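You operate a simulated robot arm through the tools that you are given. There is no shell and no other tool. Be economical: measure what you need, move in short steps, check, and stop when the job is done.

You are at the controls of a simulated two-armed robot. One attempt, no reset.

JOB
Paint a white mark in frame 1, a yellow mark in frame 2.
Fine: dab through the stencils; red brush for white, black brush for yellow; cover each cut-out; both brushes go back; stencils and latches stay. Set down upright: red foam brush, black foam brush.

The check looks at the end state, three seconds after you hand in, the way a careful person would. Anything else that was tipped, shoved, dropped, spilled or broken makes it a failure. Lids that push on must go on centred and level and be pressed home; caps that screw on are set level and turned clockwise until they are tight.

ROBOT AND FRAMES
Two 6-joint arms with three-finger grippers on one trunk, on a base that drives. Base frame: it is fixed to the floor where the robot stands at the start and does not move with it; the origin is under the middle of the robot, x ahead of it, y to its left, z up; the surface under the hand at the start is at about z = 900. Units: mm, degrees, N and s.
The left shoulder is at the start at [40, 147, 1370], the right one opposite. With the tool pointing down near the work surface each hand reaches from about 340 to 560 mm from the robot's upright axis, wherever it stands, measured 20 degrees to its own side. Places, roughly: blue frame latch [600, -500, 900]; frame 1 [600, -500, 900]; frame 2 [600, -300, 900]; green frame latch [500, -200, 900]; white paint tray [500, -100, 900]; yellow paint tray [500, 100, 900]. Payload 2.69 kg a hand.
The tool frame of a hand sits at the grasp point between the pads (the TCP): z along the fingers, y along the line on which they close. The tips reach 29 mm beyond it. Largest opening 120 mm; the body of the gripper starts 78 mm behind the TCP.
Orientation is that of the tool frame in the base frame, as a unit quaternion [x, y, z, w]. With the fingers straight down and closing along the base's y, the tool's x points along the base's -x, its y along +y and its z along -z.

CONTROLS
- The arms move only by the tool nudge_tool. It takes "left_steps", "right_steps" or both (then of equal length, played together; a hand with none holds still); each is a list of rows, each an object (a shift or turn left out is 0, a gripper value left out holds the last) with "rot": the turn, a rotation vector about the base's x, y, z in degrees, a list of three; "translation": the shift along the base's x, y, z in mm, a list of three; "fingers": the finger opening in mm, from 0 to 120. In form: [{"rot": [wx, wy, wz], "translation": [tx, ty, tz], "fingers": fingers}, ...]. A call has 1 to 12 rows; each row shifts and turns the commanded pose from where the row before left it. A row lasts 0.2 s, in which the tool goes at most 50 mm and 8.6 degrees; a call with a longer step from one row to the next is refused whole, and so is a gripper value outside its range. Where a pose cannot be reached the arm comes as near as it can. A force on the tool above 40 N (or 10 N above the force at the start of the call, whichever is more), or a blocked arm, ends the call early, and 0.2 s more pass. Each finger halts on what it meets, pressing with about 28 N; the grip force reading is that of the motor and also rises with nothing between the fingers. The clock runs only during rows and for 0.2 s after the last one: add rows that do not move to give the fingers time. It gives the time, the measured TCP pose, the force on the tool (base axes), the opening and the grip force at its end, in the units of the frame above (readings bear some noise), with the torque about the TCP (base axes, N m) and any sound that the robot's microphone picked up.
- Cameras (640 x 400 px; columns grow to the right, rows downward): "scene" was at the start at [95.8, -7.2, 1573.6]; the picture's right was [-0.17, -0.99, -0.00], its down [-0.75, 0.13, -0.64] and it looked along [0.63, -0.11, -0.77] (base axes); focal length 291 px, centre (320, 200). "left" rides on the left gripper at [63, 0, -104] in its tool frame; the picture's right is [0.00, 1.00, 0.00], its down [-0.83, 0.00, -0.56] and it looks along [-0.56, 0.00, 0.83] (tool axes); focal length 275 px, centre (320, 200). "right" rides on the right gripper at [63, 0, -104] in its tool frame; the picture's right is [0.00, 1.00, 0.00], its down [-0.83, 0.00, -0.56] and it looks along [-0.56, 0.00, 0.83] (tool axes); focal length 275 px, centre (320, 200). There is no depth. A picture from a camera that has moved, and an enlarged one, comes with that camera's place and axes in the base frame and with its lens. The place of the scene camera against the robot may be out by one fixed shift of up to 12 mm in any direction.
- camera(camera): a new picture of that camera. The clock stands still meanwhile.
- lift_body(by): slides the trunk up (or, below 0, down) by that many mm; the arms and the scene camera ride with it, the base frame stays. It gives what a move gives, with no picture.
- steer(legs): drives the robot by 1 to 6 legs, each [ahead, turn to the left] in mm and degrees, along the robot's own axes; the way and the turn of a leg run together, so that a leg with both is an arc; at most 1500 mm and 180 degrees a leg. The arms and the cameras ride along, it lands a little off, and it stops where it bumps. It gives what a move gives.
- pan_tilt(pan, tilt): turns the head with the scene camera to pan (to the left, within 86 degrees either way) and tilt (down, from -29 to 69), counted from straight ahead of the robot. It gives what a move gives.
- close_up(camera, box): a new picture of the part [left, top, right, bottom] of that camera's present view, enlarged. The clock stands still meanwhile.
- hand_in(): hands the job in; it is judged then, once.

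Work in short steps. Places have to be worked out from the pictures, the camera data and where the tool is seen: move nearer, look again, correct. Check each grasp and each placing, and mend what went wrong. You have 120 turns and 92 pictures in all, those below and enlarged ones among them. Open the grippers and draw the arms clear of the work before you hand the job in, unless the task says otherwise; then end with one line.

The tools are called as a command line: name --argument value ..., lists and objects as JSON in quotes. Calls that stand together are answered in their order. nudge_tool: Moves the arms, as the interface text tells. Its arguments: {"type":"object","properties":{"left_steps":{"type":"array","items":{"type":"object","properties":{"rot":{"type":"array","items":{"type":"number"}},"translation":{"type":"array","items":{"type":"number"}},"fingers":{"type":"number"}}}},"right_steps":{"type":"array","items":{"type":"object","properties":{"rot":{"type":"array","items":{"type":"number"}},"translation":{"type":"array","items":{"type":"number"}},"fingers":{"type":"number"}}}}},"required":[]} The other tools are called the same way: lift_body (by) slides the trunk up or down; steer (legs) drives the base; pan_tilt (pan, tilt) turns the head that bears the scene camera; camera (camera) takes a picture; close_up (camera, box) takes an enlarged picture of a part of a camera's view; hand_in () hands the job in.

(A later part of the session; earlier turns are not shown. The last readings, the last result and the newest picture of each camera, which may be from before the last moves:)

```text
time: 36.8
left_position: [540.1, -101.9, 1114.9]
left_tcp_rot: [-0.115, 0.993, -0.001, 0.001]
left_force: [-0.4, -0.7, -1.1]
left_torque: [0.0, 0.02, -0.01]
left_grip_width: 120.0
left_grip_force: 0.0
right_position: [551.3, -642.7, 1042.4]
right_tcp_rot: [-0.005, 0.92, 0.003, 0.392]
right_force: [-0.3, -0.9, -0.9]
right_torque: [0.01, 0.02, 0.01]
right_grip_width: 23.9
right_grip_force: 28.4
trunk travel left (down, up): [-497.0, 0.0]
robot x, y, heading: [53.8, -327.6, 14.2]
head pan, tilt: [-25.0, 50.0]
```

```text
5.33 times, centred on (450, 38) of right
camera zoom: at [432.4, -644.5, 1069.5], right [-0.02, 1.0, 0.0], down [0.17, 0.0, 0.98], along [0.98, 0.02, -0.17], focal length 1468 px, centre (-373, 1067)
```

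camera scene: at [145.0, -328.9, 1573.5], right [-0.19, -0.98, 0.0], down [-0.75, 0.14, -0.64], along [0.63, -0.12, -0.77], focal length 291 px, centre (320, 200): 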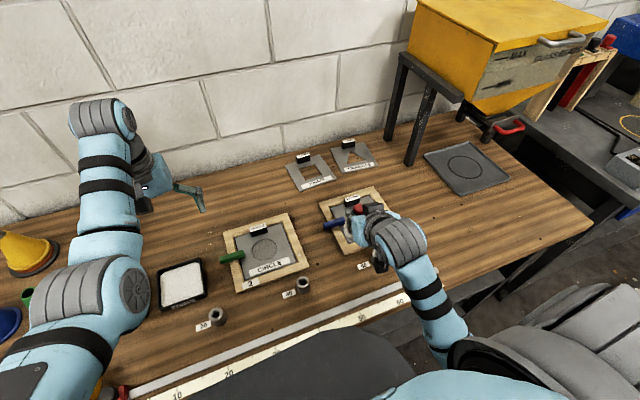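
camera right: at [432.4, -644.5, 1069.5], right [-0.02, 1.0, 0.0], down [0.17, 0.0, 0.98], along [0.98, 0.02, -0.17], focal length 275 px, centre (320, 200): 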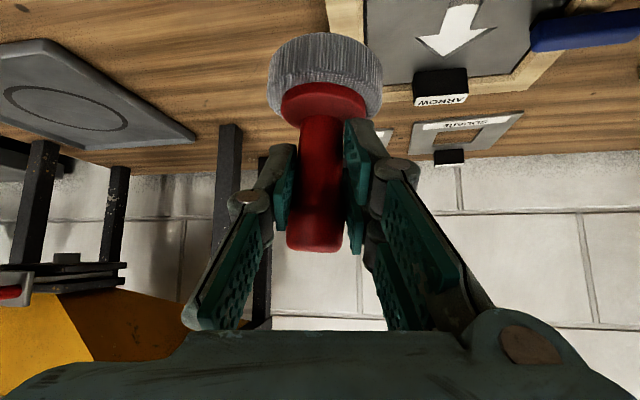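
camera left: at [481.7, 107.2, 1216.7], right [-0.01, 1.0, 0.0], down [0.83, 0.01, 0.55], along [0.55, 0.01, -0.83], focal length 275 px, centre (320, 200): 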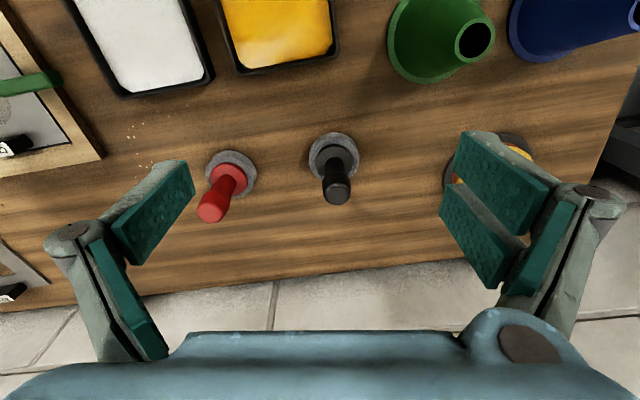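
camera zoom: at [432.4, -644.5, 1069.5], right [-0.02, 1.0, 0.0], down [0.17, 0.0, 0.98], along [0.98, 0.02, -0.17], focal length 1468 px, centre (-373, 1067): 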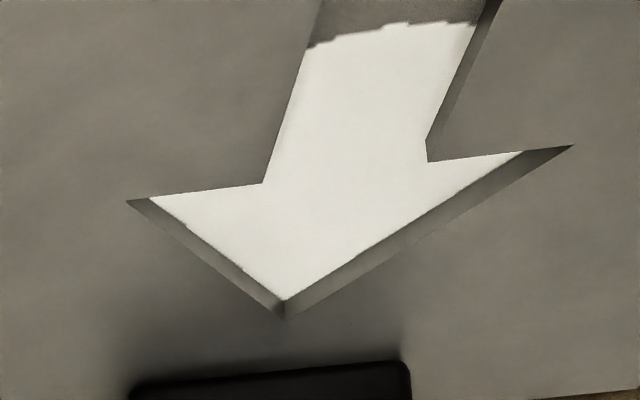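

The dark slivers are only the cut walls; just about 15 mm of the shaft end is bare. I'll reload and dab once more about 19 mm nearer. The white tray is also reachable by turning in place about 51° left, so I bring the hand in and turn.

nudge_tool --right_steps '[{"translation": [-13, 37, 5]}, {"translation": [-13, 37, 0]}, {"translation": [-13, 37, 0]}, {"translation": [0, 37, 0]}, {}]'

steer --legs '[[0, 51]]'

camera --camera "right"

camera --camera "scene"

```text
time: 38.0
left_position: [539.5, -102.6, 1114.1]
left_tcp_rot: [-0.114, 0.993, 0.0, 0.001]
left_force: [1.2, -0.2, 0.1]
left_torque: [0.0, 0.01, -0.03]
left_grip_width: 119.9
left_grip_force: 0.0
right_position: [512.6, -496.3, 1048.2]
right_tcp_rot: [-0.006, 0.92, 0.004, 0.392]
right_force: [0.8, -0.5, -0.9]
right_torque: [-0.04, 0.0, 0.03]
right_grip_width: 23.8
right_grip_force: 27.9
trunk travel left (down, up): [-497.0, 0.0]
robot x, y, heading: [48.1, -327.1, 14.2]
head pan, tilt: [-25.0, 50.0]
```

```text
time: 40.6
left_position: [193.0, 191.8, 1114.8]
left_tcp_rot: [-0.525, 0.851, 0.001, 0.001]
left_force: [-0.9, -0.5, 0.4]
left_torque: [-0.03, -0.01, -0.01]
left_grip_width: 120.0
left_grip_force: 0.1
right_position: [477.7, -79.9, 1047.7]
right_tcp_rot: [-0.394, 0.831, 0.169, 0.354]
right_force: [-0.6, -0.3, -0.6]
right_torque: [-0.01, 0.01, 0.01]
right_grip_width: 23.8
right_grip_force: 27.4
trunk travel left (down, up): [-497.0, 0.0]
robot x, y, heading: [51.8, -324.9, 64.1]
head pan, tilt: [-25.0, 50.0]
```

```text
54 pictures are left
camera right: at [402.1, -172.5, 1074.4], right [-0.78, 0.63, 0.0], down [0.11, 0.14, 0.98], along [0.62, 0.77, -0.17], focal length 275 px, centre (320, 200)
```

right: 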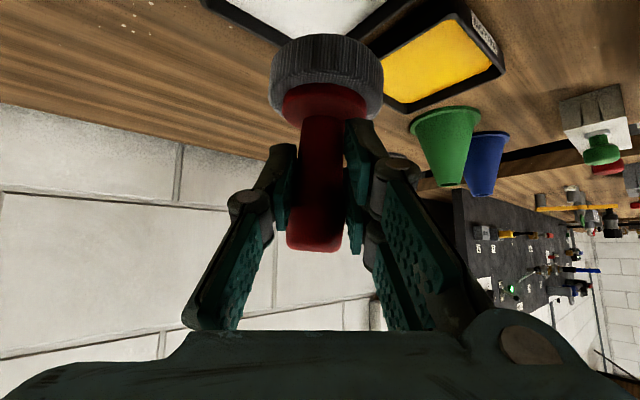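

```text
53 pictures are left
camera scene: at [118.6, -252.6, 1573.5], right [0.63, -0.77, 0.0], down [-0.59, -0.49, -0.64], along [0.5, 0.41, -0.77], focal length 291 px, centre (320, 200)
```

scene: 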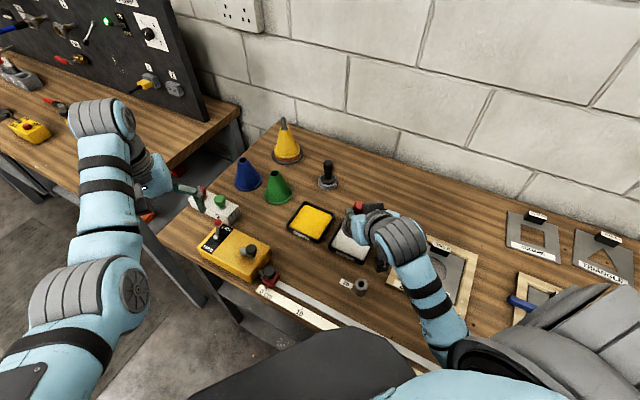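

The hand is at (478,-80). I move to the previous dip point (500,-57) and lower, slow at the end.

nudge_tool --right_steps '[{"translation": [22, 23, 0]}, {}, {"translation": [0, 0, -30]}, {"translation": [0, 0, -30]}, {"translation": [0, 0, -5]}, {"translation": [0, 0, -3]}, {"translation": [0, 0, -2]}, {"translation": [0, 0, -2]}, {}]'

close_up --camera "right" --box '[160, 0, 480, 200]'

```text
time: 42.6
left_position: [192.4, 193.3, 1114.9]
left_tcp_rot: [-0.526, 0.851, 0.001, 0.001]
left_force: [0.6, 0.2, -0.6]
left_torque: [0.0, 0.02, 0.0]
left_grip_width: 119.7
left_grip_force: 0.2
right_position: [497.7, -55.5, 976.1]
right_tcp_rot: [-0.394, 0.83, 0.17, 0.355]
right_force: [0.8, -0.1, -0.8]
right_torque: [0.0, 0.01, 0.0]
right_grip_width: 23.8
right_grip_force: 27.9
trunk travel left (down, up): [-497.0, 0.0]
robot x, y, heading: [51.1, -325.2, 64.5]
head pan, tilt: [-25.0, 50.0]
```

```text
2.00 times, centred on (320, 100) of right
camera zoom: at [423.5, -149.5, 1002.7], right [-0.78, 0.63, 0.0], down [0.11, 0.14, 0.98], along [0.62, 0.77, -0.17], focal length 551 px, centre (320, 400)
```

zoom: 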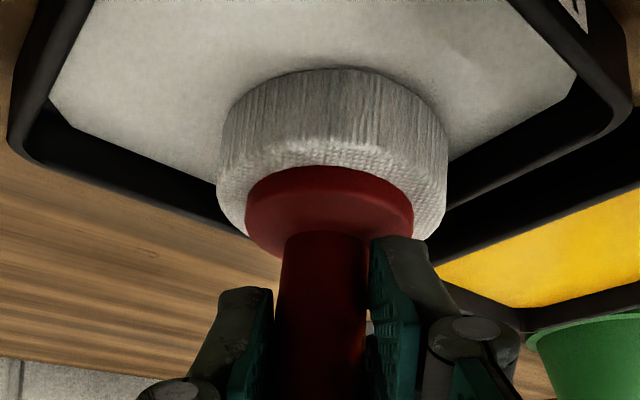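

The foam is beginning to whiten with no force yet. I press a few mm more.

nudge_tool --right_steps '[{"translation": [0, 0, -2]}, {"translation": [0, 0, -2]}, {"translation": [0, 0, -1]}, {}, {}]'

```text
time: 43.8
left_position: [191.1, 193.8, 1115.2]
left_tcp_rot: [-0.526, 0.851, 0.0, 0.002]
left_force: [-0.2, -0.7, 0.7]
left_torque: [0.03, 0.01, 0.03]
left_grip_width: 120.1
left_grip_force: 0.1
right_position: [497.3, -56.1, 972.4]
right_tcp_rot: [-0.394, 0.83, 0.17, 0.357]
right_force: [1.9, 3.7, 16.6]
right_torque: [0.13, -0.61, 0.11]
right_grip_width: 24.0
right_grip_force: 27.8
trunk travel left (down, up): [-497.0, 0.0]
robot x, y, heading: [51.9, -325.2, 64.4]
head pan, tilt: [-25.0, 50.0]
```

Pressed at 17 N. I lift back up, check the load and turn back toward frame 1.

nudge_tool --right_steps '[{"translation": [0, 0, 4]}, {"translation": [0, 0, 10]}, {"translation": [0, 0, 15]}, {}, {}, {"translation": [0, 0, 25]}, {"translation": [0, 0, 22]}, {"translation": [-20, -23, 0]}, {}]'

close_up --camera "right" --box '[160, 0, 480, 200]'

steer --legs '[[0, -51]]'

camera --camera "right"

```text
time: 45.8
left_position: [192.8, 192.9, 1115.9]
left_tcp_rot: [-0.526, 0.851, 0.001, 0.002]
left_force: [-0.6, 0.4, -0.7]
left_torque: [-0.01, -0.01, 0.02]
left_grip_width: 120.0
left_grip_force: 0.0
right_position: [477.2, -78.1, 1046.7]
right_tcp_rot: [-0.394, 0.831, 0.169, 0.354]
right_force: [0.1, 0.3, -1.0]
right_torque: [0.04, -0.03, 0.0]
right_grip_width: 24.0
right_grip_force: 28.2
trunk travel left (down, up): [-497.0, 0.0]
robot x, y, heading: [50.7, -322.4, 64.5]
head pan, tilt: [-25.0, 50.0]
```

```text
2.00 times, centred on (320, 100) of right
camera zoom: at [402.5, -172.0, 1072.6], right [-0.78, 0.63, 0.0], down [0.11, 0.14, 0.98], along [0.62, 0.77, -0.17], focal length 551 px, centre (320, 400)
```

zoom: 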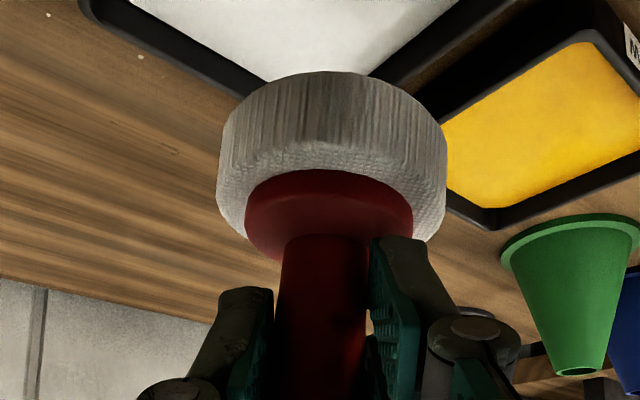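

```text
time: 48.5
left_position: [539.5, -102.7, 1114.3]
left_tcp_rot: [-0.114, 0.993, 0.0, 0.001]
left_force: [0.8, 0.7, 0.0]
left_torque: [0.0, 0.02, -0.03]
left_grip_width: 120.0
left_grip_force: 0.1
right_position: [515.2, -496.3, 1046.3]
right_tcp_rot: [-0.005, 0.919, 0.003, 0.393]
right_force: [-0.3, -0.1, -1.2]
right_torque: [-0.01, 0.0, 0.01]
right_grip_width: 23.5
right_grip_force: 27.8
trunk travel left (down, up): [-497.0, 0.0]
robot x, y, heading: [51.6, -327.8, 14.2]
head pan, tilt: [-25.0, 50.0]
```

```text
50 pictures are left
camera right: at [394.4, -498.7, 1072.4], right [-0.01, 1.0, 0.0], down [0.17, 0.0, 0.98], along [0.98, 0.01, -0.17], focal length 275 px, centre (320, 200)
```

right: 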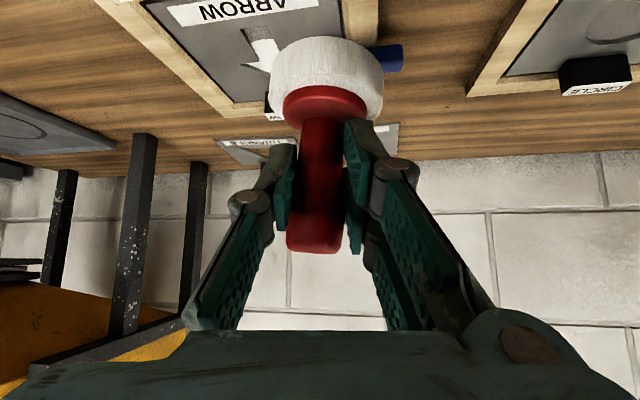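

The brush is loaded white. I move to (591,-542), 19 mm nearer than the first dab, and descend.

nudge_tool --right_steps '[{"translation": [38, -23, 0]}, {"translation": [38, -23, 0]}, {}, {"translation": [0, 0, -30]}, {"translation": [0, 0, -30]}, {"translation": [0, 0, -6]}, {"translation": [0, 0, -3]}, {"translation": [0, 0, -2]}, {"translation": [0, 0, -2]}, {}]'

```text
time: 50.7
left_position: [538.5, -103.6, 1117.6]
left_tcp_rot: [-0.113, 0.994, -0.001, 0.002]
left_force: [0.4, 0.1, 0.3]
left_torque: [-0.01, -0.03, 0.0]
left_grip_width: 120.0
left_grip_force: 0.0
right_position: [589.3, -542.5, 975.2]
right_tcp_rot: [-0.005, 0.919, 0.003, 0.395]
right_force: [1.9, -1.0, 13.1]
right_torque: [-0.39, -0.26, 0.03]
right_grip_width: 23.9
right_grip_force: 28.2
trunk travel left (down, up): [-497.0, 0.0]
robot x, y, heading: [52.0, -327.3, 14.0]
head pan, tilt: [-25.0, 50.0]
```

Contact at 13 N. I lift and move aside to inspect.

nudge_tool --right_steps '[{"translation": [0, 0, 5]}, {"translation": [0, 0, 30]}, {"translation": [0, 0, 35]}, {"translation": [-10, -35, 0]}, {"translation": [-10, -35, 0]}, {"translation": [-10, -35, 0]}, {}]'

close_up --camera "scene" --box '[320, 190, 400, 240]'

camera --camera "right"

```text
time: 52.3
left_position: [540.6, -102.1, 1114.4]
left_tcp_rot: [-0.114, 0.993, 0.0, 0.001]
left_force: [-0.1, 1.7, 0.1]
left_torque: [-0.04, 0.04, -0.02]
left_grip_width: 120.1
left_grip_force: 0.0
right_position: [560.9, -650.8, 1044.1]
right_tcp_rot: [-0.004, 0.919, 0.003, 0.393]
right_force: [0.2, 0.0, -0.2]
right_torque: [0.01, 0.02, 0.0]
right_grip_width: 23.7
right_grip_force: 28.1
trunk travel left (down, up): [-497.0, 0.0]
robot x, y, heading: [51.1, -325.3, 14.0]
head pan, tilt: [-25.0, 50.0]
```

```text
8.00 times, centred on (360, 215) of scene
camera zoom: at [145.3, -328.5, 1573.5], right [-0.19, -0.98, 0.0], down [-0.75, 0.14, -0.64], along [0.63, -0.12, -0.77], focal length 2328 px, centre (0, 80)
```

zoom: 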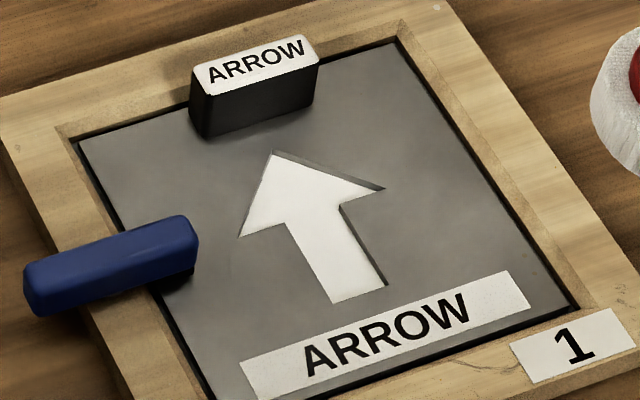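

```text
48 pictures are left
camera right: at [441.4, -652.5, 1070.1], right [-0.01, 1.0, 0.0], down [0.17, 0.0, 0.98], along [0.98, 0.01, -0.17], focal length 275 px, centre (320, 200)
```

right: 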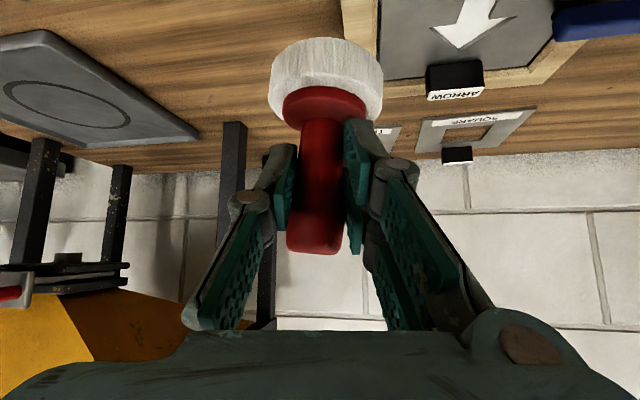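

The arrow is fully white. I carry the red brush back by reversing the earlier drive to the brush area.

nudge_tool --right_steps '[{"translation": [-12, 39, 5]}, {"translation": [-12, 39, 0]}, {"translation": [-12, 39, 0]}, {"translation": [-12, 39, 0]}, {}]'

steer --legs '[[0, -60], [-305, 0], [0, 74], [195, 0]]'

camera --camera "right"

```text
time: 53.5
left_position: [540.4, -102.7, 1115.1]
left_tcp_rot: [-0.114, 0.993, 0.0, 0.002]
left_force: [-0.3, -0.6, 0.5]
left_torque: [0.01, 0.01, 0.03]
left_grip_width: 120.3
left_grip_force: 0.0
right_position: [511.3, -491.5, 1047.6]
right_tcp_rot: [-0.004, 0.92, 0.003, 0.393]
right_force: [0.3, 0.3, -0.6]
right_torque: [-0.02, 0.02, -0.01]
right_grip_width: 23.8
right_grip_force: 27.5
trunk travel left (down, up): [-497.0, 0.0]
robot x, y, heading: [51.3, -324.2, 14.2]
head pan, tilt: [-25.0, 50.0]
```

```text
time: 62.6
left_position: [433.0, 313.2, 1114.6]
left_tcp_rot: [-0.235, 0.972, 0.0, 0.001]
left_force: [0.0, 0.3, 0.5]
left_torque: [-0.01, 0.01, -0.02]
left_grip_width: 120.0
left_grip_force: 0.0
right_position: [497.6, -70.7, 1047.6]
right_tcp_rot: [-0.116, 0.912, 0.051, 0.39]
right_force: [-0.1, -0.2, -1.1]
right_torque: [0.0, -0.03, -0.03]
right_grip_width: 23.5
right_grip_force: 28.1
trunk travel left (down, up): [-497.0, 0.0]
robot x, y, heading: [11.1, -20.9, 28.0]
head pan, tilt: [-25.0, 50.0]
```

```text
47 pictures are left
camera right: at [382.1, -101.6, 1074.7], right [-0.25, 0.97, 0.0], down [0.17, 0.04, 0.99], along [0.95, 0.25, -0.17], focal length 275 px, centre (320, 200)
```

right: 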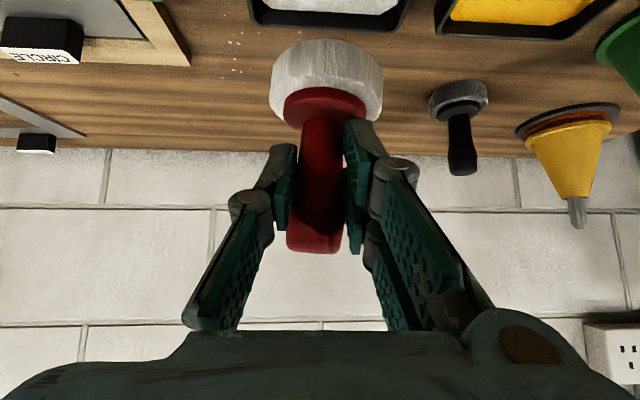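

I correct the brush's ~4° sideways lean, move over its home spot (640,-1) and lower it slowly.

nudge_tool --right_steps '[{"translation": [36, 17.5, 0], "rot": [-3.9, -1, 0]}, {"translation": [36, 17.5, 0]}, {"translation": [36, 17.5, 0]}, {"translation": [35, 17.5, 0]}, {}, {"translation": [0, 0, -35]}, {"translation": [0, 0, -30]}, {"translation": [0, 0, -7]}, {}]'

camera --camera "right"

```text
time: 64.6
left_position: [433.1, 313.7, 1115.3]
left_tcp_rot: [-0.234, 0.972, 0.0, 0.002]
left_force: [0.3, 0.5, 0.3]
left_torque: [0.01, -0.01, 0.01]
left_grip_width: 119.8
left_grip_force: 0.0
right_position: [641.0, 0.1, 976.8]
right_tcp_rot: [-0.129, 0.91, 0.019, 0.393]
right_force: [0.0, 0.3, -0.1]
right_torque: [0.01, -0.01, 0.03]
right_grip_width: 23.5
right_grip_force: 27.7
trunk travel left (down, up): [-497.0, 0.0]
robot x, y, heading: [10.7, -18.5, 28.0]
head pan, tilt: [-25.0, 50.0]
```

```text
46 pictures are left
camera right: at [524.9, -28.8, 1002.8], right [-0.25, 0.96, -0.07], down [0.15, 0.11, 0.98], along [0.96, 0.24, -0.17], focal length 275 px, centre (320, 200)
```

right: 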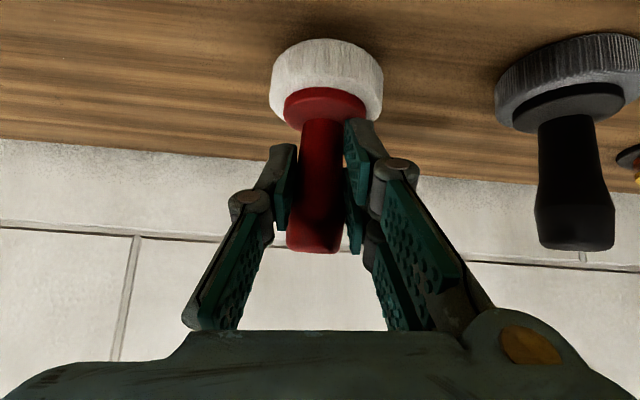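

Hovering just above the table. I lower in 2 mm steps to touch down.

nudge_tool --right_steps '[{"translation": [0, 0, -3]}, {"translation": [0, 0, -2]}, {"translation": [0, 0, -2]}, {"translation": [0, 0, -1]}, {}]'

```text
time: 65.8
left_position: [433.1, 313.8, 1114.1]
left_tcp_rot: [-0.234, 0.972, 0.001, 0.002]
left_force: [-0.6, 0.0, -0.1]
left_torque: [0.01, 0.03, 0.01]
left_grip_width: 120.0
left_grip_force: 0.0
right_position: [642.9, -0.7, 967.2]
right_tcp_rot: [-0.129, 0.91, 0.019, 0.393]
right_force: [-0.7, -0.1, -0.1]
right_torque: [-0.03, -0.02, -0.05]
right_grip_width: 23.6
right_grip_force: 28.2
trunk travel left (down, up): [-497.0, 0.0]
robot x, y, heading: [10.5, -20.6, 28.0]
head pan, tilt: [-25.0, 50.0]
```

No contact yet; I continue in 1–2 mm steps.

nudge_tool --right_steps '[{"translation": [0, 0, -1.5]}, {"translation": [0, 0, -1.5]}, {}]'

nudge_tool --right_steps '[{"translation": [0, 0, -1]}, {"translation": [0, 0, -1]}, {}]'

```text
time: 66.6
left_position: [433.1, 313.8, 1115.3]
left_tcp_rot: [-0.234, 0.972, 0.0, 0.001]
left_force: [-0.5, 0.5, -0.8]
left_torque: [-0.01, -0.01, 0.0]
left_grip_width: 119.8
left_grip_force: 0.0
right_position: [642.2, 0.0, 967.1]
right_tcp_rot: [-0.13, 0.909, 0.018, 0.395]
right_force: [2.3, 0.2, 7.5]
right_torque: [-0.12, -0.2, 0.05]
right_grip_width: 23.8
right_grip_force: 27.6
trunk travel left (down, up): [-497.0, 0.0]
robot x, y, heading: [13.7, -20.0, 28.2]
head pan, tilt: [-25.0, 50.0]
```

```text
time: 67.4
left_position: [431.7, 315.2, 1115.7]
left_tcp_rot: [-0.235, 0.972, -0.001, 0.002]
left_force: [0.2, 0.4, 0.1]
left_torque: [0.0, -0.02, -0.03]
left_grip_width: 120.1
left_grip_force: 0.1
right_position: [640.7, 1.1, 964.2]
right_tcp_rot: [-0.129, 0.909, 0.019, 0.395]
right_force: [3.6, 0.7, 13.3]
right_torque: [-0.01, -0.14, -0.02]
right_grip_width: 23.6
right_grip_force: 28.1
trunk travel left (down, up): [-497.0, 0.0]
robot x, y, heading: [10.6, -19.9, 28.3]
head pan, tilt: [-25.0, 50.0]
```

Seated on the table at 13 N. I ease off 1.5 mm, open to 70, wait, then withdraw straight back.

nudge_tool --right_steps '[{"translation": [0, 0, 1.5]}, {"fingers": 45}, {"fingers": 70}, {}, {}, {"translation": [-29, -7.5, 0]}, {"translation": [-29, -7.5, 0]}, {"translation": [-29, -7.5, 0]}, {}]'

camera --camera "right"

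```text
time: 69.4
left_position: [433.0, 314.0, 1114.5]
left_tcp_rot: [-0.234, 0.972, 0.0, 0.001]
left_force: [0.4, -1.2, -0.6]
left_torque: [-0.03, -0.01, -0.01]
left_grip_width: 119.9
left_grip_force: 0.0
right_position: [555.8, -19.8, 965.5]
right_tcp_rot: [-0.13, 0.91, 0.02, 0.394]
right_force: [0.0, -0.3, 0.0]
right_torque: [0.01, -0.01, 0.0]
right_grip_width: 70.0
right_grip_force: 0.1
trunk travel left (down, up): [-497.0, 0.0]
robot x, y, heading: [9.9, -16.9, 28.3]
head pan, tilt: [-25.0, 50.0]
```

```text
45 pictures are left
camera right: at [438.7, -50.1, 992.3], right [-0.25, 0.96, -0.07], down [0.15, 0.11, 0.98], along [0.96, 0.24, -0.17], focal length 275 px, centre (320, 200)
```

right: 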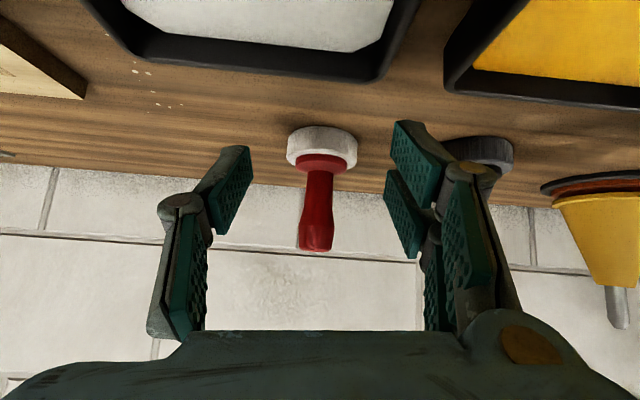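

The red brush stands upright on its spot. Next is the black brush with the same hand: I raise it, undo the roll correction and turn the base 12° left.

nudge_tool --right_steps '[{"translation": [0, 0, 40], "rot": [3.9, 1, 0]}, {"translation": [0, 0, 40]}, {}]'

steer --legs '[[0, 12]]'

camera --camera "right"

```text
time: 70.2
left_position: [434.8, 313.5, 1114.2]
left_tcp_rot: [-0.234, 0.972, 0.001, 0.001]
left_force: [-0.4, -1.2, -0.4]
left_torque: [-0.03, -0.01, -0.01]
left_grip_width: 120.3
left_grip_force: 0.0
right_position: [554.4, -21.3, 1044.0]
right_tcp_rot: [-0.116, 0.912, 0.052, 0.389]
right_force: [0.7, 0.1, -0.1]
right_torque: [0.0, 0.02, 0.01]
right_grip_width: 69.9
right_grip_force: 0.1
trunk travel left (down, up): [-497.0, 0.0]
robot x, y, heading: [11.2, -23.7, 28.1]
head pan, tilt: [-25.0, 50.0]
```

```text
time: 71.5
left_position: [340.7, 388.6, 1121.3]
left_tcp_rot: [-0.335, 0.942, 0.002, 0.008]
left_force: [0.1, -0.8, 0.0]
left_torque: [0.03, 0.01, 0.0]
left_grip_width: 119.6
left_grip_force: 0.2
right_position: [529.5, 85.7, 1049.8]
right_tcp_rot: [-0.211, 0.893, 0.092, 0.387]
right_force: [-0.6, -0.3, -0.6]
right_torque: [0.0, 0.02, 0.01]
right_grip_width: 70.0
right_grip_force: 0.1
trunk travel left (down, up): [-497.0, 0.0]
robot x, y, heading: [7.8, -26.0, 40.0]
head pan, tilt: [-25.0, 50.0]
stopped in leg 1: the robot was blocked; the commanded pose is now the measured one
```

```text
44 pictures are left
camera right: at [421.9, 30.6, 1075.5], right [-0.45, 0.89, 0.0], down [0.14, 0.07, 0.99], along [0.88, 0.44, -0.16], focal length 275 px, centre (320, 200)
```

right: 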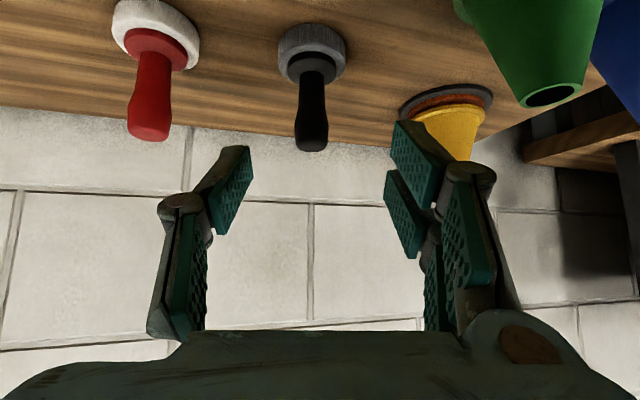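

The turn finished but was reported blocked, so I check with the scene camera what touched.

camera --camera "scene"

camera --camera "left"

nudge_tool --right_steps '[{}, {}]'

```text
43 pictures are left
camera scene: at [82.4, 9.6, 1574.7], right [0.26, -0.97, 0.0], down [-0.73, -0.19, -0.65], along [0.63, 0.17, -0.76], focal length 291 px, centre (320, 200)
```

scene: 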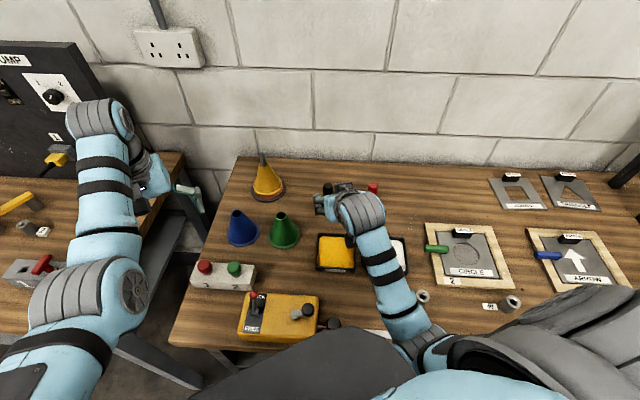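

```text
42 pictures are left
camera left: at [289.9, 348.1, 1223.9], right [-0.63, 0.78, 0.0], down [0.64, 0.52, 0.57], along [0.44, 0.35, -0.82], focal length 275 px, centre (320, 200)
```

left: 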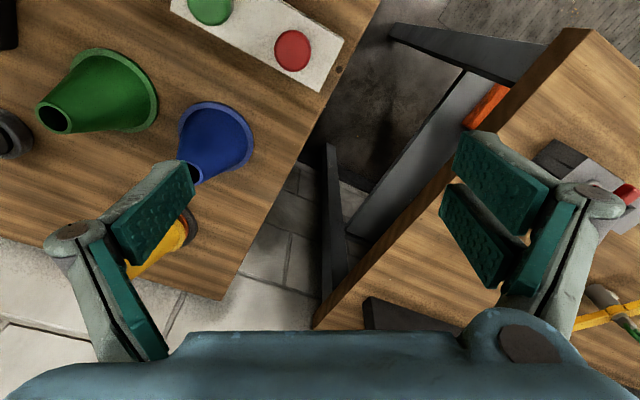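

```text
time: 72.1
left_position: [341.4, 386.3, 1121.8]
left_tcp_rot: [-0.335, 0.942, 0.001, 0.008]
left_force: [0.1, 0.4, -0.2]
left_torque: [-0.01, 0.01, -0.03]
left_grip_width: 120.3
left_grip_force: 0.1
right_position: [530.3, 83.4, 1051.2]
right_tcp_rot: [-0.21, 0.892, 0.093, 0.389]
right_force: [0.1, 0.9, 0.1]
right_torque: [0.02, 0.01, 0.0]
right_grip_width: 69.8
right_grip_force: 0.1
trunk travel left (down, up): [-497.0, 0.0]
robot x, y, heading: [6.9, -19.9, 40.2]
head pan, tilt: [-25.0, 50.0]
```

Nothing visible was disturbed; the robot leans about 1°, so the base is probably touching the table edge. I back off 20 mm to relieve it.

steer --legs '[[-20, 0]]'

```text
time: 72.9
left_position: [337.4, 381.5, 1114.3]
left_tcp_rot: [-0.335, 0.942, 0.0, 0.001]
left_force: [-0.2, 0.4, -0.7]
left_torque: [-0.02, -0.04, 0.02]
left_grip_width: 120.1
left_grip_force: 0.1
right_position: [524.2, 79.2, 1043.6]
right_tcp_rot: [-0.211, 0.895, 0.09, 0.382]
right_force: [0.3, 0.9, -0.8]
right_torque: [-0.04, 0.04, -0.03]
right_grip_width: 69.8
right_grip_force: 0.0
trunk travel left (down, up): [-497.0, 0.0]
robot x, y, heading: [-5.2, -35.2, 39.8]
head pan, tilt: [-25.0, 50.0]
```

Level again. The black brush is at about (619,123). I move to a pre-grasp 87 mm short, at handle height.

nudge_tool --right_steps '[{"translation": [17, 5, 0]}, {"translation": [0, 0, -40]}, {"translation": [0, 0, -38]}, {}]'

camera --camera "right"

```text
time: 73.9
left_position: [337.7, 380.2, 1113.9]
left_tcp_rot: [-0.336, 0.942, 0.001, 0.002]
left_force: [0.6, -0.2, 0.0]
left_torque: [0.0, 0.04, -0.02]
left_grip_width: 120.2
left_grip_force: 0.0
right_position: [539.9, 83.8, 963.8]
right_tcp_rot: [-0.212, 0.895, 0.092, 0.382]
right_force: [-0.8, 1.0, 0.1]
right_torque: [-0.02, -0.01, 0.0]
right_grip_width: 69.9
right_grip_force: 0.0
trunk travel left (down, up): [-497.0, 0.0]
robot x, y, heading: [-4.1, -36.1, 39.9]
head pan, tilt: [-25.0, 50.0]
```

```text
41 pictures are left
camera right: at [433.4, 28.9, 990.7], right [-0.45, 0.89, 0.0], down [0.15, 0.08, 0.98], along [0.88, 0.44, -0.17], focal length 275 px, centre (320, 200)
```

right: 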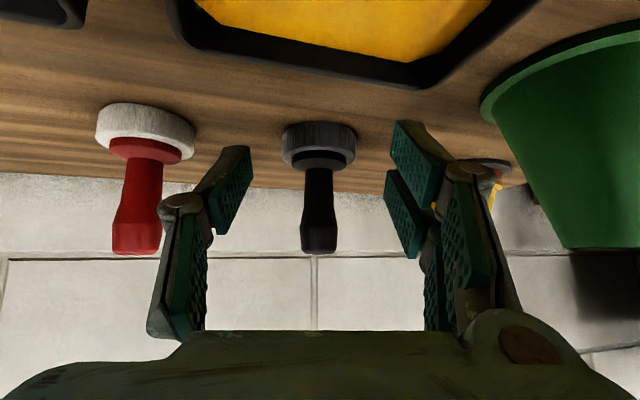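

Centred on the handle. I advance 89 mm and close.

nudge_tool --right_steps '[{"translation": [26.5, 13.2, 0]}, {"translation": [26.5, 13.2, 0]}, {"translation": [26.5, 13.2, 0]}, {}, {"fingers": 0}, {}, {}, {}]'

camera --camera "right"

```text
time: 75.7
left_position: [337.2, 381.9, 1114.8]
left_tcp_rot: [-0.336, 0.942, 0.001, 0.002]
left_force: [-0.7, 1.0, 0.7]
left_torque: [-0.02, 0.01, 0.01]
left_grip_width: 120.1
left_grip_force: 0.1
right_position: [623.1, 121.4, 967.6]
right_tcp_rot: [-0.212, 0.895, 0.092, 0.382]
right_force: [0.4, 0.3, 1.7]
right_torque: [-0.07, -0.11, 0.03]
right_grip_width: 26.5
right_grip_force: 27.7
trunk travel left (down, up): [-497.0, 0.0]
robot x, y, heading: [-5.9, -34.9, 39.9]
head pan, tilt: [-25.0, 50.0]
```

```text
40 pictures are left
camera right: at [515.1, 67.1, 993.8], right [-0.45, 0.89, 0.0], down [0.15, 0.08, 0.98], along [0.88, 0.44, -0.17], focal length 275 px, centre (320, 200)
```

right: 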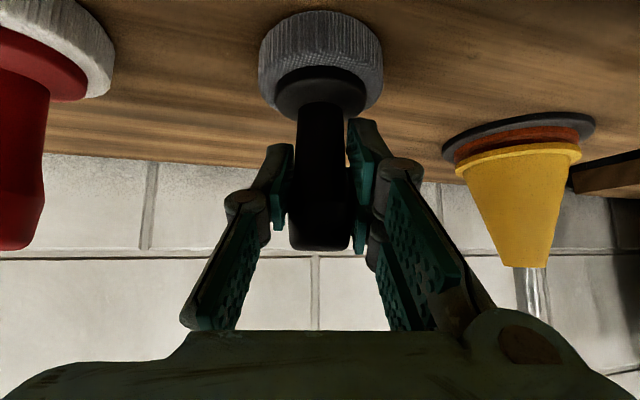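

Black brush gripped (26.5 mm). Its home is about (621,122). I lift it and move over the yellow tray, estimated at (472,65).

nudge_tool --right_steps '[{"translation": [0, 0, 20]}, {"translation": [0, 0, 30]}, {"translation": [0, 0, 25]}, {"translation": [-37, -14, 0]}, {"translation": [-37, -14, 0]}, {"translation": [-37, -14, 0]}, {"translation": [-38, -14, 0]}, {}]'

camera --camera "right"

close_up --camera "scene" --box '[260, 180, 420, 280]'

```text
time: 77.5
left_position: [338.4, 381.5, 1113.9]
left_tcp_rot: [-0.336, 0.942, 0.0, 0.0]
left_force: [0.4, 0.0, -0.1]
left_torque: [0.01, -0.02, 0.02]
left_grip_width: 119.9
left_grip_force: 0.0
right_position: [474.0, 68.0, 1041.0]
right_tcp_rot: [-0.211, 0.895, 0.091, 0.381]
right_force: [0.2, -0.8, -1.7]
right_torque: [0.03, 0.02, -0.01]
right_grip_width: 26.4
right_grip_force: 27.8
trunk travel left (down, up): [-497.0, 0.0]
robot x, y, heading: [-2.8, -36.0, 39.8]
head pan, tilt: [-25.0, 50.0]
```

```text
39 pictures are left
camera right: at [366.4, 12.7, 1067.8], right [-0.45, 0.89, 0.0], down [0.15, 0.08, 0.98], along [0.88, 0.44, -0.17], focal length 275 px, centre (320, 200)
```

right: 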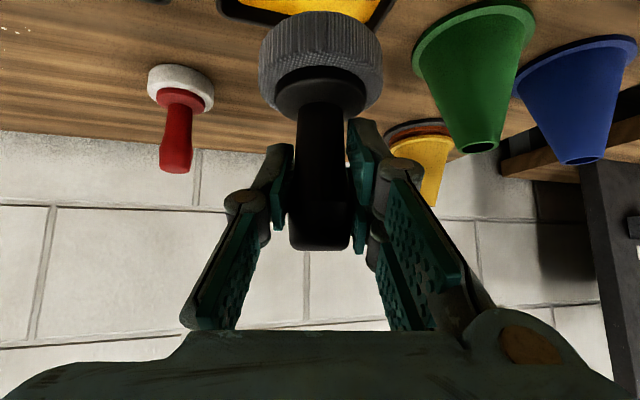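

```text
4.00 times, centred on (340, 230) of scene
camera zoom: at [83.8, 5.0, 1573.5], right [0.26, -0.97, 0.0], down [-0.74, -0.2, -0.64], along [0.62, 0.17, -0.77], focal length 1164 px, centre (240, 80)
```

zoom: 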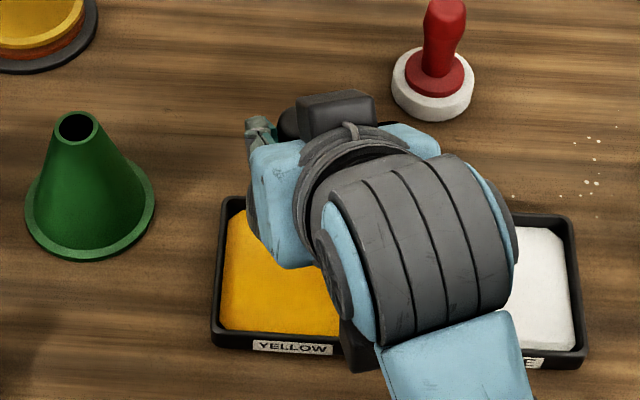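

The right camera puts the tray centre near (471,62). I shift by (-2,-5) and lower into the paint.

nudge_tool --right_steps '[{"translation": [-2, -5, 0]}, {"translation": [0, 0, -30]}, {"translation": [0, 0, -27]}, {"translation": [0, 0, -6]}, {"translation": [0, 0, -2]}, {"translation": [0, 0, -2]}, {"translation": [0, 0, -1]}, {}]'

close_up --camera "right" --box '[160, 0, 480, 200]'

```text
time: 79.3
left_position: [336.4, 381.4, 1114.2]
left_tcp_rot: [-0.335, 0.942, 0.001, 0.001]
left_force: [0.7, -0.3, 0.3]
left_torque: [0.0, -0.03, 0.04]
left_grip_width: 120.1
left_grip_force: 0.1
right_position: [470.0, 61.3, 974.2]
right_tcp_rot: [-0.212, 0.895, 0.093, 0.381]
right_force: [-0.1, -1.0, -0.5]
right_torque: [-0.02, 0.0, 0.02]
right_grip_width: 26.6
right_grip_force: 28.0
trunk travel left (down, up): [-497.0, 0.0]
robot x, y, heading: [-6.1, -36.7, 40.1]
head pan, tilt: [-25.0, 50.0]
```

```text
2.00 times, centred on (320, 100) of right
camera zoom: at [364.0, 7.1, 1000.3], right [-0.45, 0.89, 0.0], down [0.15, 0.08, 0.98], along [0.88, 0.44, -0.17], focal length 551 px, centre (320, 400)
```

zoom: 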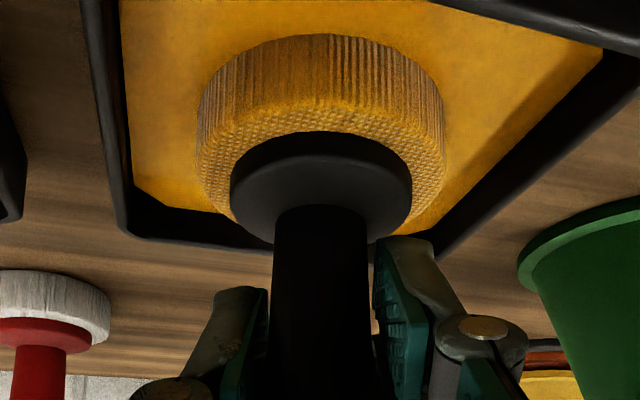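

The foam is taking yellow. I press a bit further until there's force, then lift and hold over the tray.

nudge_tool --right_steps '[{"translation": [0, 0, -1.5]}, {"translation": [0, 0, -1.5]}, {"translation": [0, 0, -1]}, {}]'

nudge_tool --right_steps '[{"translation": [0, 0, 4]}, {"translation": [0, 0, 10]}, {"translation": [0, 0, 15]}, {}, {}, {}, {"translation": [0, 0, 25]}, {"translation": [0, 0, 22]}, {}]'

close_up --camera "right" --box '[160, 0, 480, 200]'

```text
time: 80.3
left_position: [335.8, 380.4, 1114.9]
left_tcp_rot: [-0.336, 0.942, 0.0, 0.002]
left_force: [-0.4, 0.3, -0.3]
left_torque: [-0.02, 0.03, 0.02]
left_grip_width: 120.0
left_grip_force: 0.0
right_position: [469.9, 61.9, 970.6]
right_tcp_rot: [-0.211, 0.894, 0.092, 0.384]
right_force: [4.7, 0.5, 17.4]
right_torque: [0.08, -0.01, 0.01]
right_grip_width: 26.7
right_grip_force: 28.2
trunk travel left (down, up): [-497.0, 0.0]
robot x, y, heading: [-4.1, -32.2, 39.9]
head pan, tilt: [-25.0, 50.0]
```

```text
time: 82.3
left_position: [337.6, 381.1, 1114.8]
left_tcp_rot: [-0.336, 0.942, 0.001, 0.002]
left_force: [-0.1, -0.6, 0.2]
left_torque: [-0.02, 0.02, -0.02]
left_grip_width: 120.0
left_grip_force: 0.1
right_position: [471.0, 62.7, 1044.6]
right_tcp_rot: [-0.211, 0.895, 0.091, 0.382]
right_force: [-0.3, 0.5, 0.2]
right_torque: [-0.02, 0.02, 0.0]
right_grip_width: 26.4
right_grip_force: 27.7
trunk travel left (down, up): [-497.0, 0.0]
robot x, y, heading: [-7.9, -31.0, 40.2]
head pan, tilt: [-25.0, 50.0]
```

```text
2.00 times, centred on (320, 100) of right
camera zoom: at [364.4, 8.4, 1071.0], right [-0.45, 0.89, 0.0], down [0.15, 0.08, 0.98], along [0.88, 0.44, -0.17], focal length 551 px, centre (320, 400)
```

zoom: 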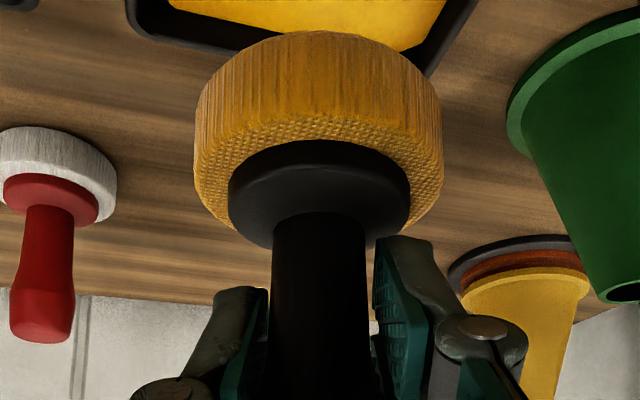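

The brush is loaded yellow. Frame 2 is reachable by turning in place 35° right; I turn and aim the head at frame 2.

steer --legs '[[0, -35]]'

close_up --camera "scene" --box '[220, 110, 460, 260]'

camera --camera "right"

```text
time: 84.3
left_position: [514.2, 108.0, 1114.0]
left_tcp_rot: [-0.035, 0.999, 0.0, 0.002]
left_force: [-0.1, 0.3, -0.1]
left_torque: [0.0, 0.0, 0.0]
left_grip_width: 120.0
left_grip_force: 0.1
right_position: [439.0, -229.3, 1044.2]
right_tcp_rot: [0.069, 0.917, -0.028, 0.392]
right_force: [-0.5, -1.0, -0.4]
right_torque: [0.0, 0.0, 0.01]
right_grip_width: 26.1
right_grip_force: 28.1
trunk travel left (down, up): [-497.0, 0.0]
robot x, y, heading: [-7.2, -29.3, 4.8]
head pan, tilt: [-25.0, 50.0]
```

```text
2.67 times, centred on (340, 185) of scene
camera zoom: at [86.6, -52.2, 1573.5], right [-0.35, -0.94, 0.0], down [-0.72, 0.26, -0.64], along [0.6, -0.22, -0.77], focal length 776 px, centre (267, 240)
```

zoom: 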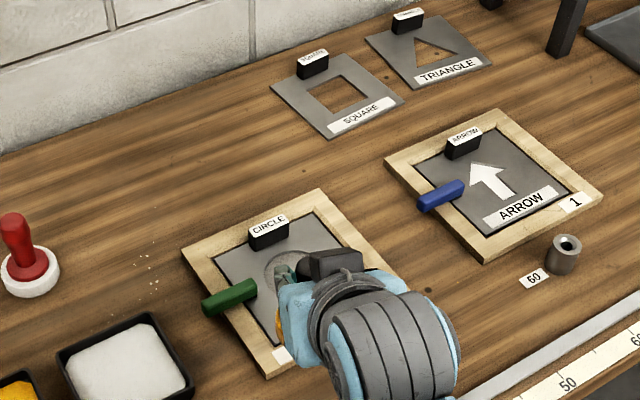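

```text
34 pictures are left
camera right: at [321.6, -212.7, 1070.9], right [0.15, 0.99, 0.0], down [0.17, -0.02, 0.98], along [0.97, -0.14, -0.17], focal length 275 px, centre (320, 200)
```

right: 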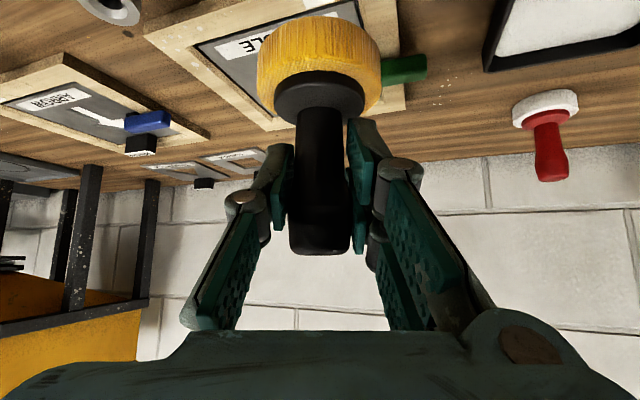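

I move the hand 130 mm right (high) to get a clear view of the circle.

nudge_tool --right_steps '[{"translation": [12, -40, 0]}, {"translation": [12, -40, 0]}, {"translation": [12, -40, 0]}, {"translation": [12, -25, 0]}, {}]'

close_up --camera "scene" --box '[260, 160, 420, 260]'

camera --camera "right"

```text
time: 85.5
left_position: [514.3, 108.1, 1115.5]
left_tcp_rot: [-0.035, 0.999, -0.001, 0.001]
left_force: [-0.5, -0.5, -0.7]
left_torque: [0.01, -0.03, 0.03]
left_grip_width: 119.8
left_grip_force: 0.2
right_position: [487.7, -377.1, 1042.1]
right_tcp_rot: [0.07, 0.917, -0.029, 0.391]
right_force: [-0.9, 0.4, -0.3]
right_torque: [0.0, 0.0, 0.01]
right_grip_width: 26.5
right_grip_force: 27.7
trunk travel left (down, up): [-497.0, 0.0]
robot x, y, heading: [-7.4, -35.1, 4.9]
head pan, tilt: [-25.0, 50.0]
```

```text
4.00 times, centred on (340, 210) of scene
camera zoom: at [86.7, -53.2, 1573.5], right [-0.35, -0.94, 0.0], down [-0.72, 0.26, -0.64], along [0.6, -0.22, -0.77], focal length 1164 px, centre (240, 160)
```

zoom: 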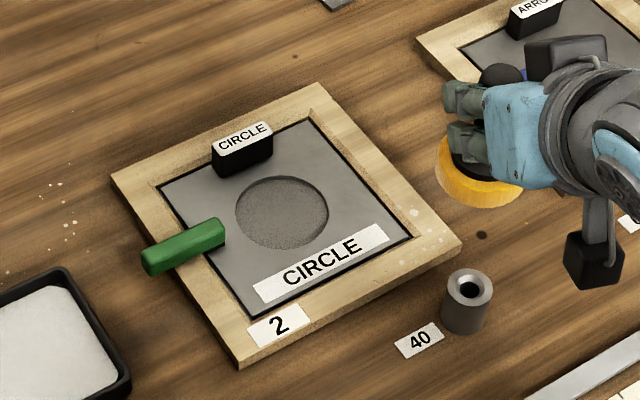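

```text
32 pictures are left
camera right: at [368.8, -360.5, 1069.5], right [0.15, 0.99, 0.0], down [0.17, -0.02, 0.98], along [0.97, -0.14, -0.17], focal length 275 px, centre (320, 200)
```

right: 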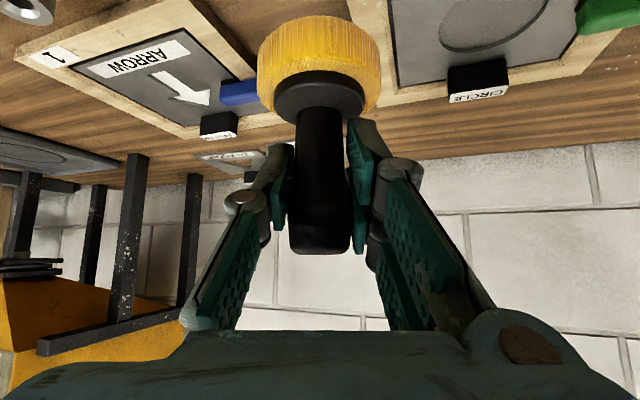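

Corrected with the camera offset seen at the arrow, the circle centre is about (557,-266), diameter about 68 mm. The tab is behind it and the green latch to its left. I plan four dabs offset about 9 mm diagonally, starting with the near-right one.

nudge_tool --right_steps '[{"translation": [20.7, 33.5, 0]}, {"translation": [20.7, 33.5, 0]}, {"translation": [20.6, 33.6, 0]}, {}, {"translation": [0, 0, -30]}, {"translation": [0, 0, -26]}, {"translation": [0, 0, -6]}, {"translation": [0, 0, -3]}, {"translation": [0, 0, -2]}, {"translation": [0, 0, -2]}, {}]'

camera --camera "right"

```text
time: 87.9
left_position: [514.8, 108.1, 1115.5]
left_tcp_rot: [-0.035, 0.999, 0.0, 0.001]
left_force: [0.9, 0.6, 0.0]
left_torque: [-0.01, -0.01, 0.02]
left_grip_width: 119.9
left_grip_force: 0.0
right_position: [549.9, -273.2, 975.2]
right_tcp_rot: [0.07, 0.917, -0.028, 0.391]
right_force: [1.3, 0.3, -0.1]
right_torque: [-0.03, 0.0, -0.02]
right_grip_width: 26.5
right_grip_force: 27.6
trunk travel left (down, up): [-497.0, 0.0]
robot x, y, heading: [-2.7, -35.1, 4.5]
head pan, tilt: [-25.0, 50.0]
```

```text
31 pictures are left
camera right: at [431.4, -257.5, 1002.0], right [0.15, 0.99, 0.0], down [0.17, -0.02, 0.98], along [0.97, -0.14, -0.17], focal length 275 px, centre (320, 200)
```

right: 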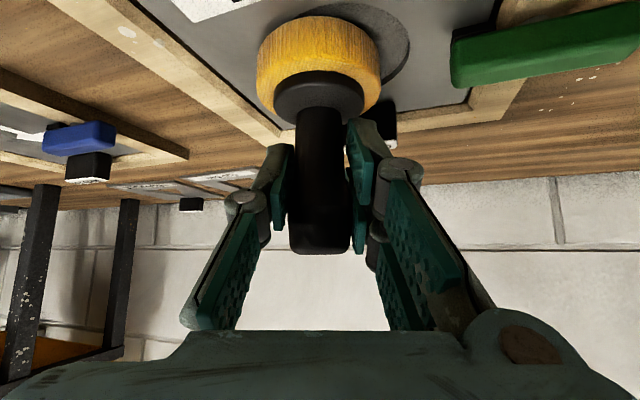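

The crescent on the left confirms the circle centre (left edge at y≈-231), and the latch is clear. I press down.

nudge_tool --right_steps '[{"translation": [0, 0, -1.5]}, {"translation": [0, 0, -1.5]}, {"translation": [0, 0, -1]}, {}]'

close_up --camera "right" --box '[160, 0, 480, 200]'

```text
time: 88.9
left_position: [512.4, 108.2, 1115.0]
left_tcp_rot: [-0.035, 0.999, 0.0, 0.002]
left_force: [-0.3, 0.2, 1.0]
left_torque: [0.0, -0.02, 0.0]
left_grip_width: 119.9
left_grip_force: 0.1
right_position: [549.3, -273.5, 973.8]
right_tcp_rot: [0.068, 0.916, -0.03, 0.394]
right_force: [5.2, -2.3, 15.0]
right_torque: [0.0, -0.13, -0.03]
right_grip_width: 26.5
right_grip_force: 28.9
trunk travel left (down, up): [-497.0, 0.0]
robot x, y, heading: [-5.6, -36.9, 5.1]
head pan, tilt: [-25.0, 50.0]
```

```text
2.00 times, centred on (320, 100) of right
camera zoom: at [431.4, -258.0, 999.3], right [0.15, 0.99, 0.0], down [0.17, -0.02, 0.99], along [0.98, -0.14, -0.17], focal length 551 px, centre (320, 400)
```

zoom: 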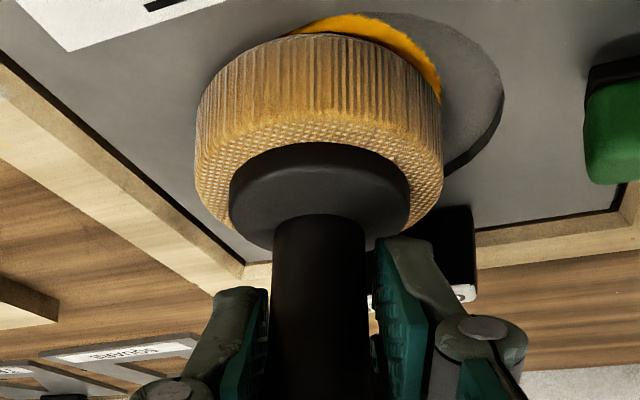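

Yellow is going on, and the foam still holds paint. I lift 10 mm and dab the far-left position.

nudge_tool --right_steps '[{"translation": [0, 0, 4]}, {"translation": [0, 0, 8]}, {"translation": [14.5, 17.5, 0]}, {}, {"translation": [0, 0, -6]}, {"translation": [0, 0, -3]}, {"translation": [0, 0, -2]}, {"translation": [0, 0, -1]}, {}]'

close_up --camera "right" --box '[160, 0, 480, 200]'

```text
time: 90.9
left_position: [513.1, 108.5, 1115.2]
left_tcp_rot: [-0.035, 0.999, 0.0, 0.003]
left_force: [0.2, 0.1, 0.5]
left_torque: [-0.02, -0.03, 0.04]
left_grip_width: 120.1
left_grip_force: 0.1
right_position: [564.5, -256.4, 972.6]
right_tcp_rot: [0.069, 0.916, -0.028, 0.394]
right_force: [2.3, -0.7, 12.6]
right_torque: [0.05, 0.01, 0.0]
right_grip_width: 26.4
right_grip_force: 28.2
trunk travel left (down, up): [-497.0, 0.0]
robot x, y, heading: [-6.6, -28.4, 4.5]
head pan, tilt: [-25.0, 50.0]
```

```text
2.00 times, centred on (320, 100) of right
camera zoom: at [445.6, -239.8, 999.3], right [0.15, 0.99, 0.0], down [0.17, -0.02, 0.99], along [0.98, -0.14, -0.17], focal length 551 px, centre (320, 400)
```

zoom: 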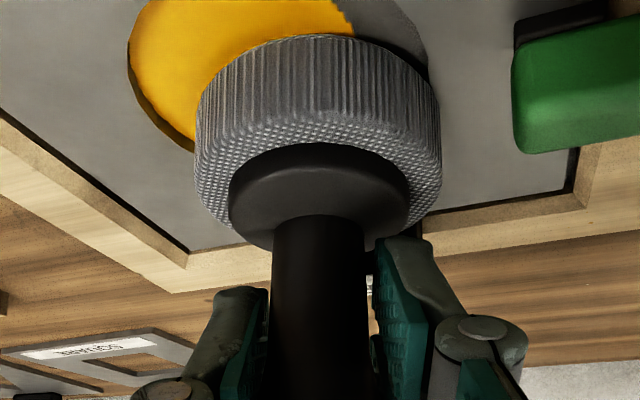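

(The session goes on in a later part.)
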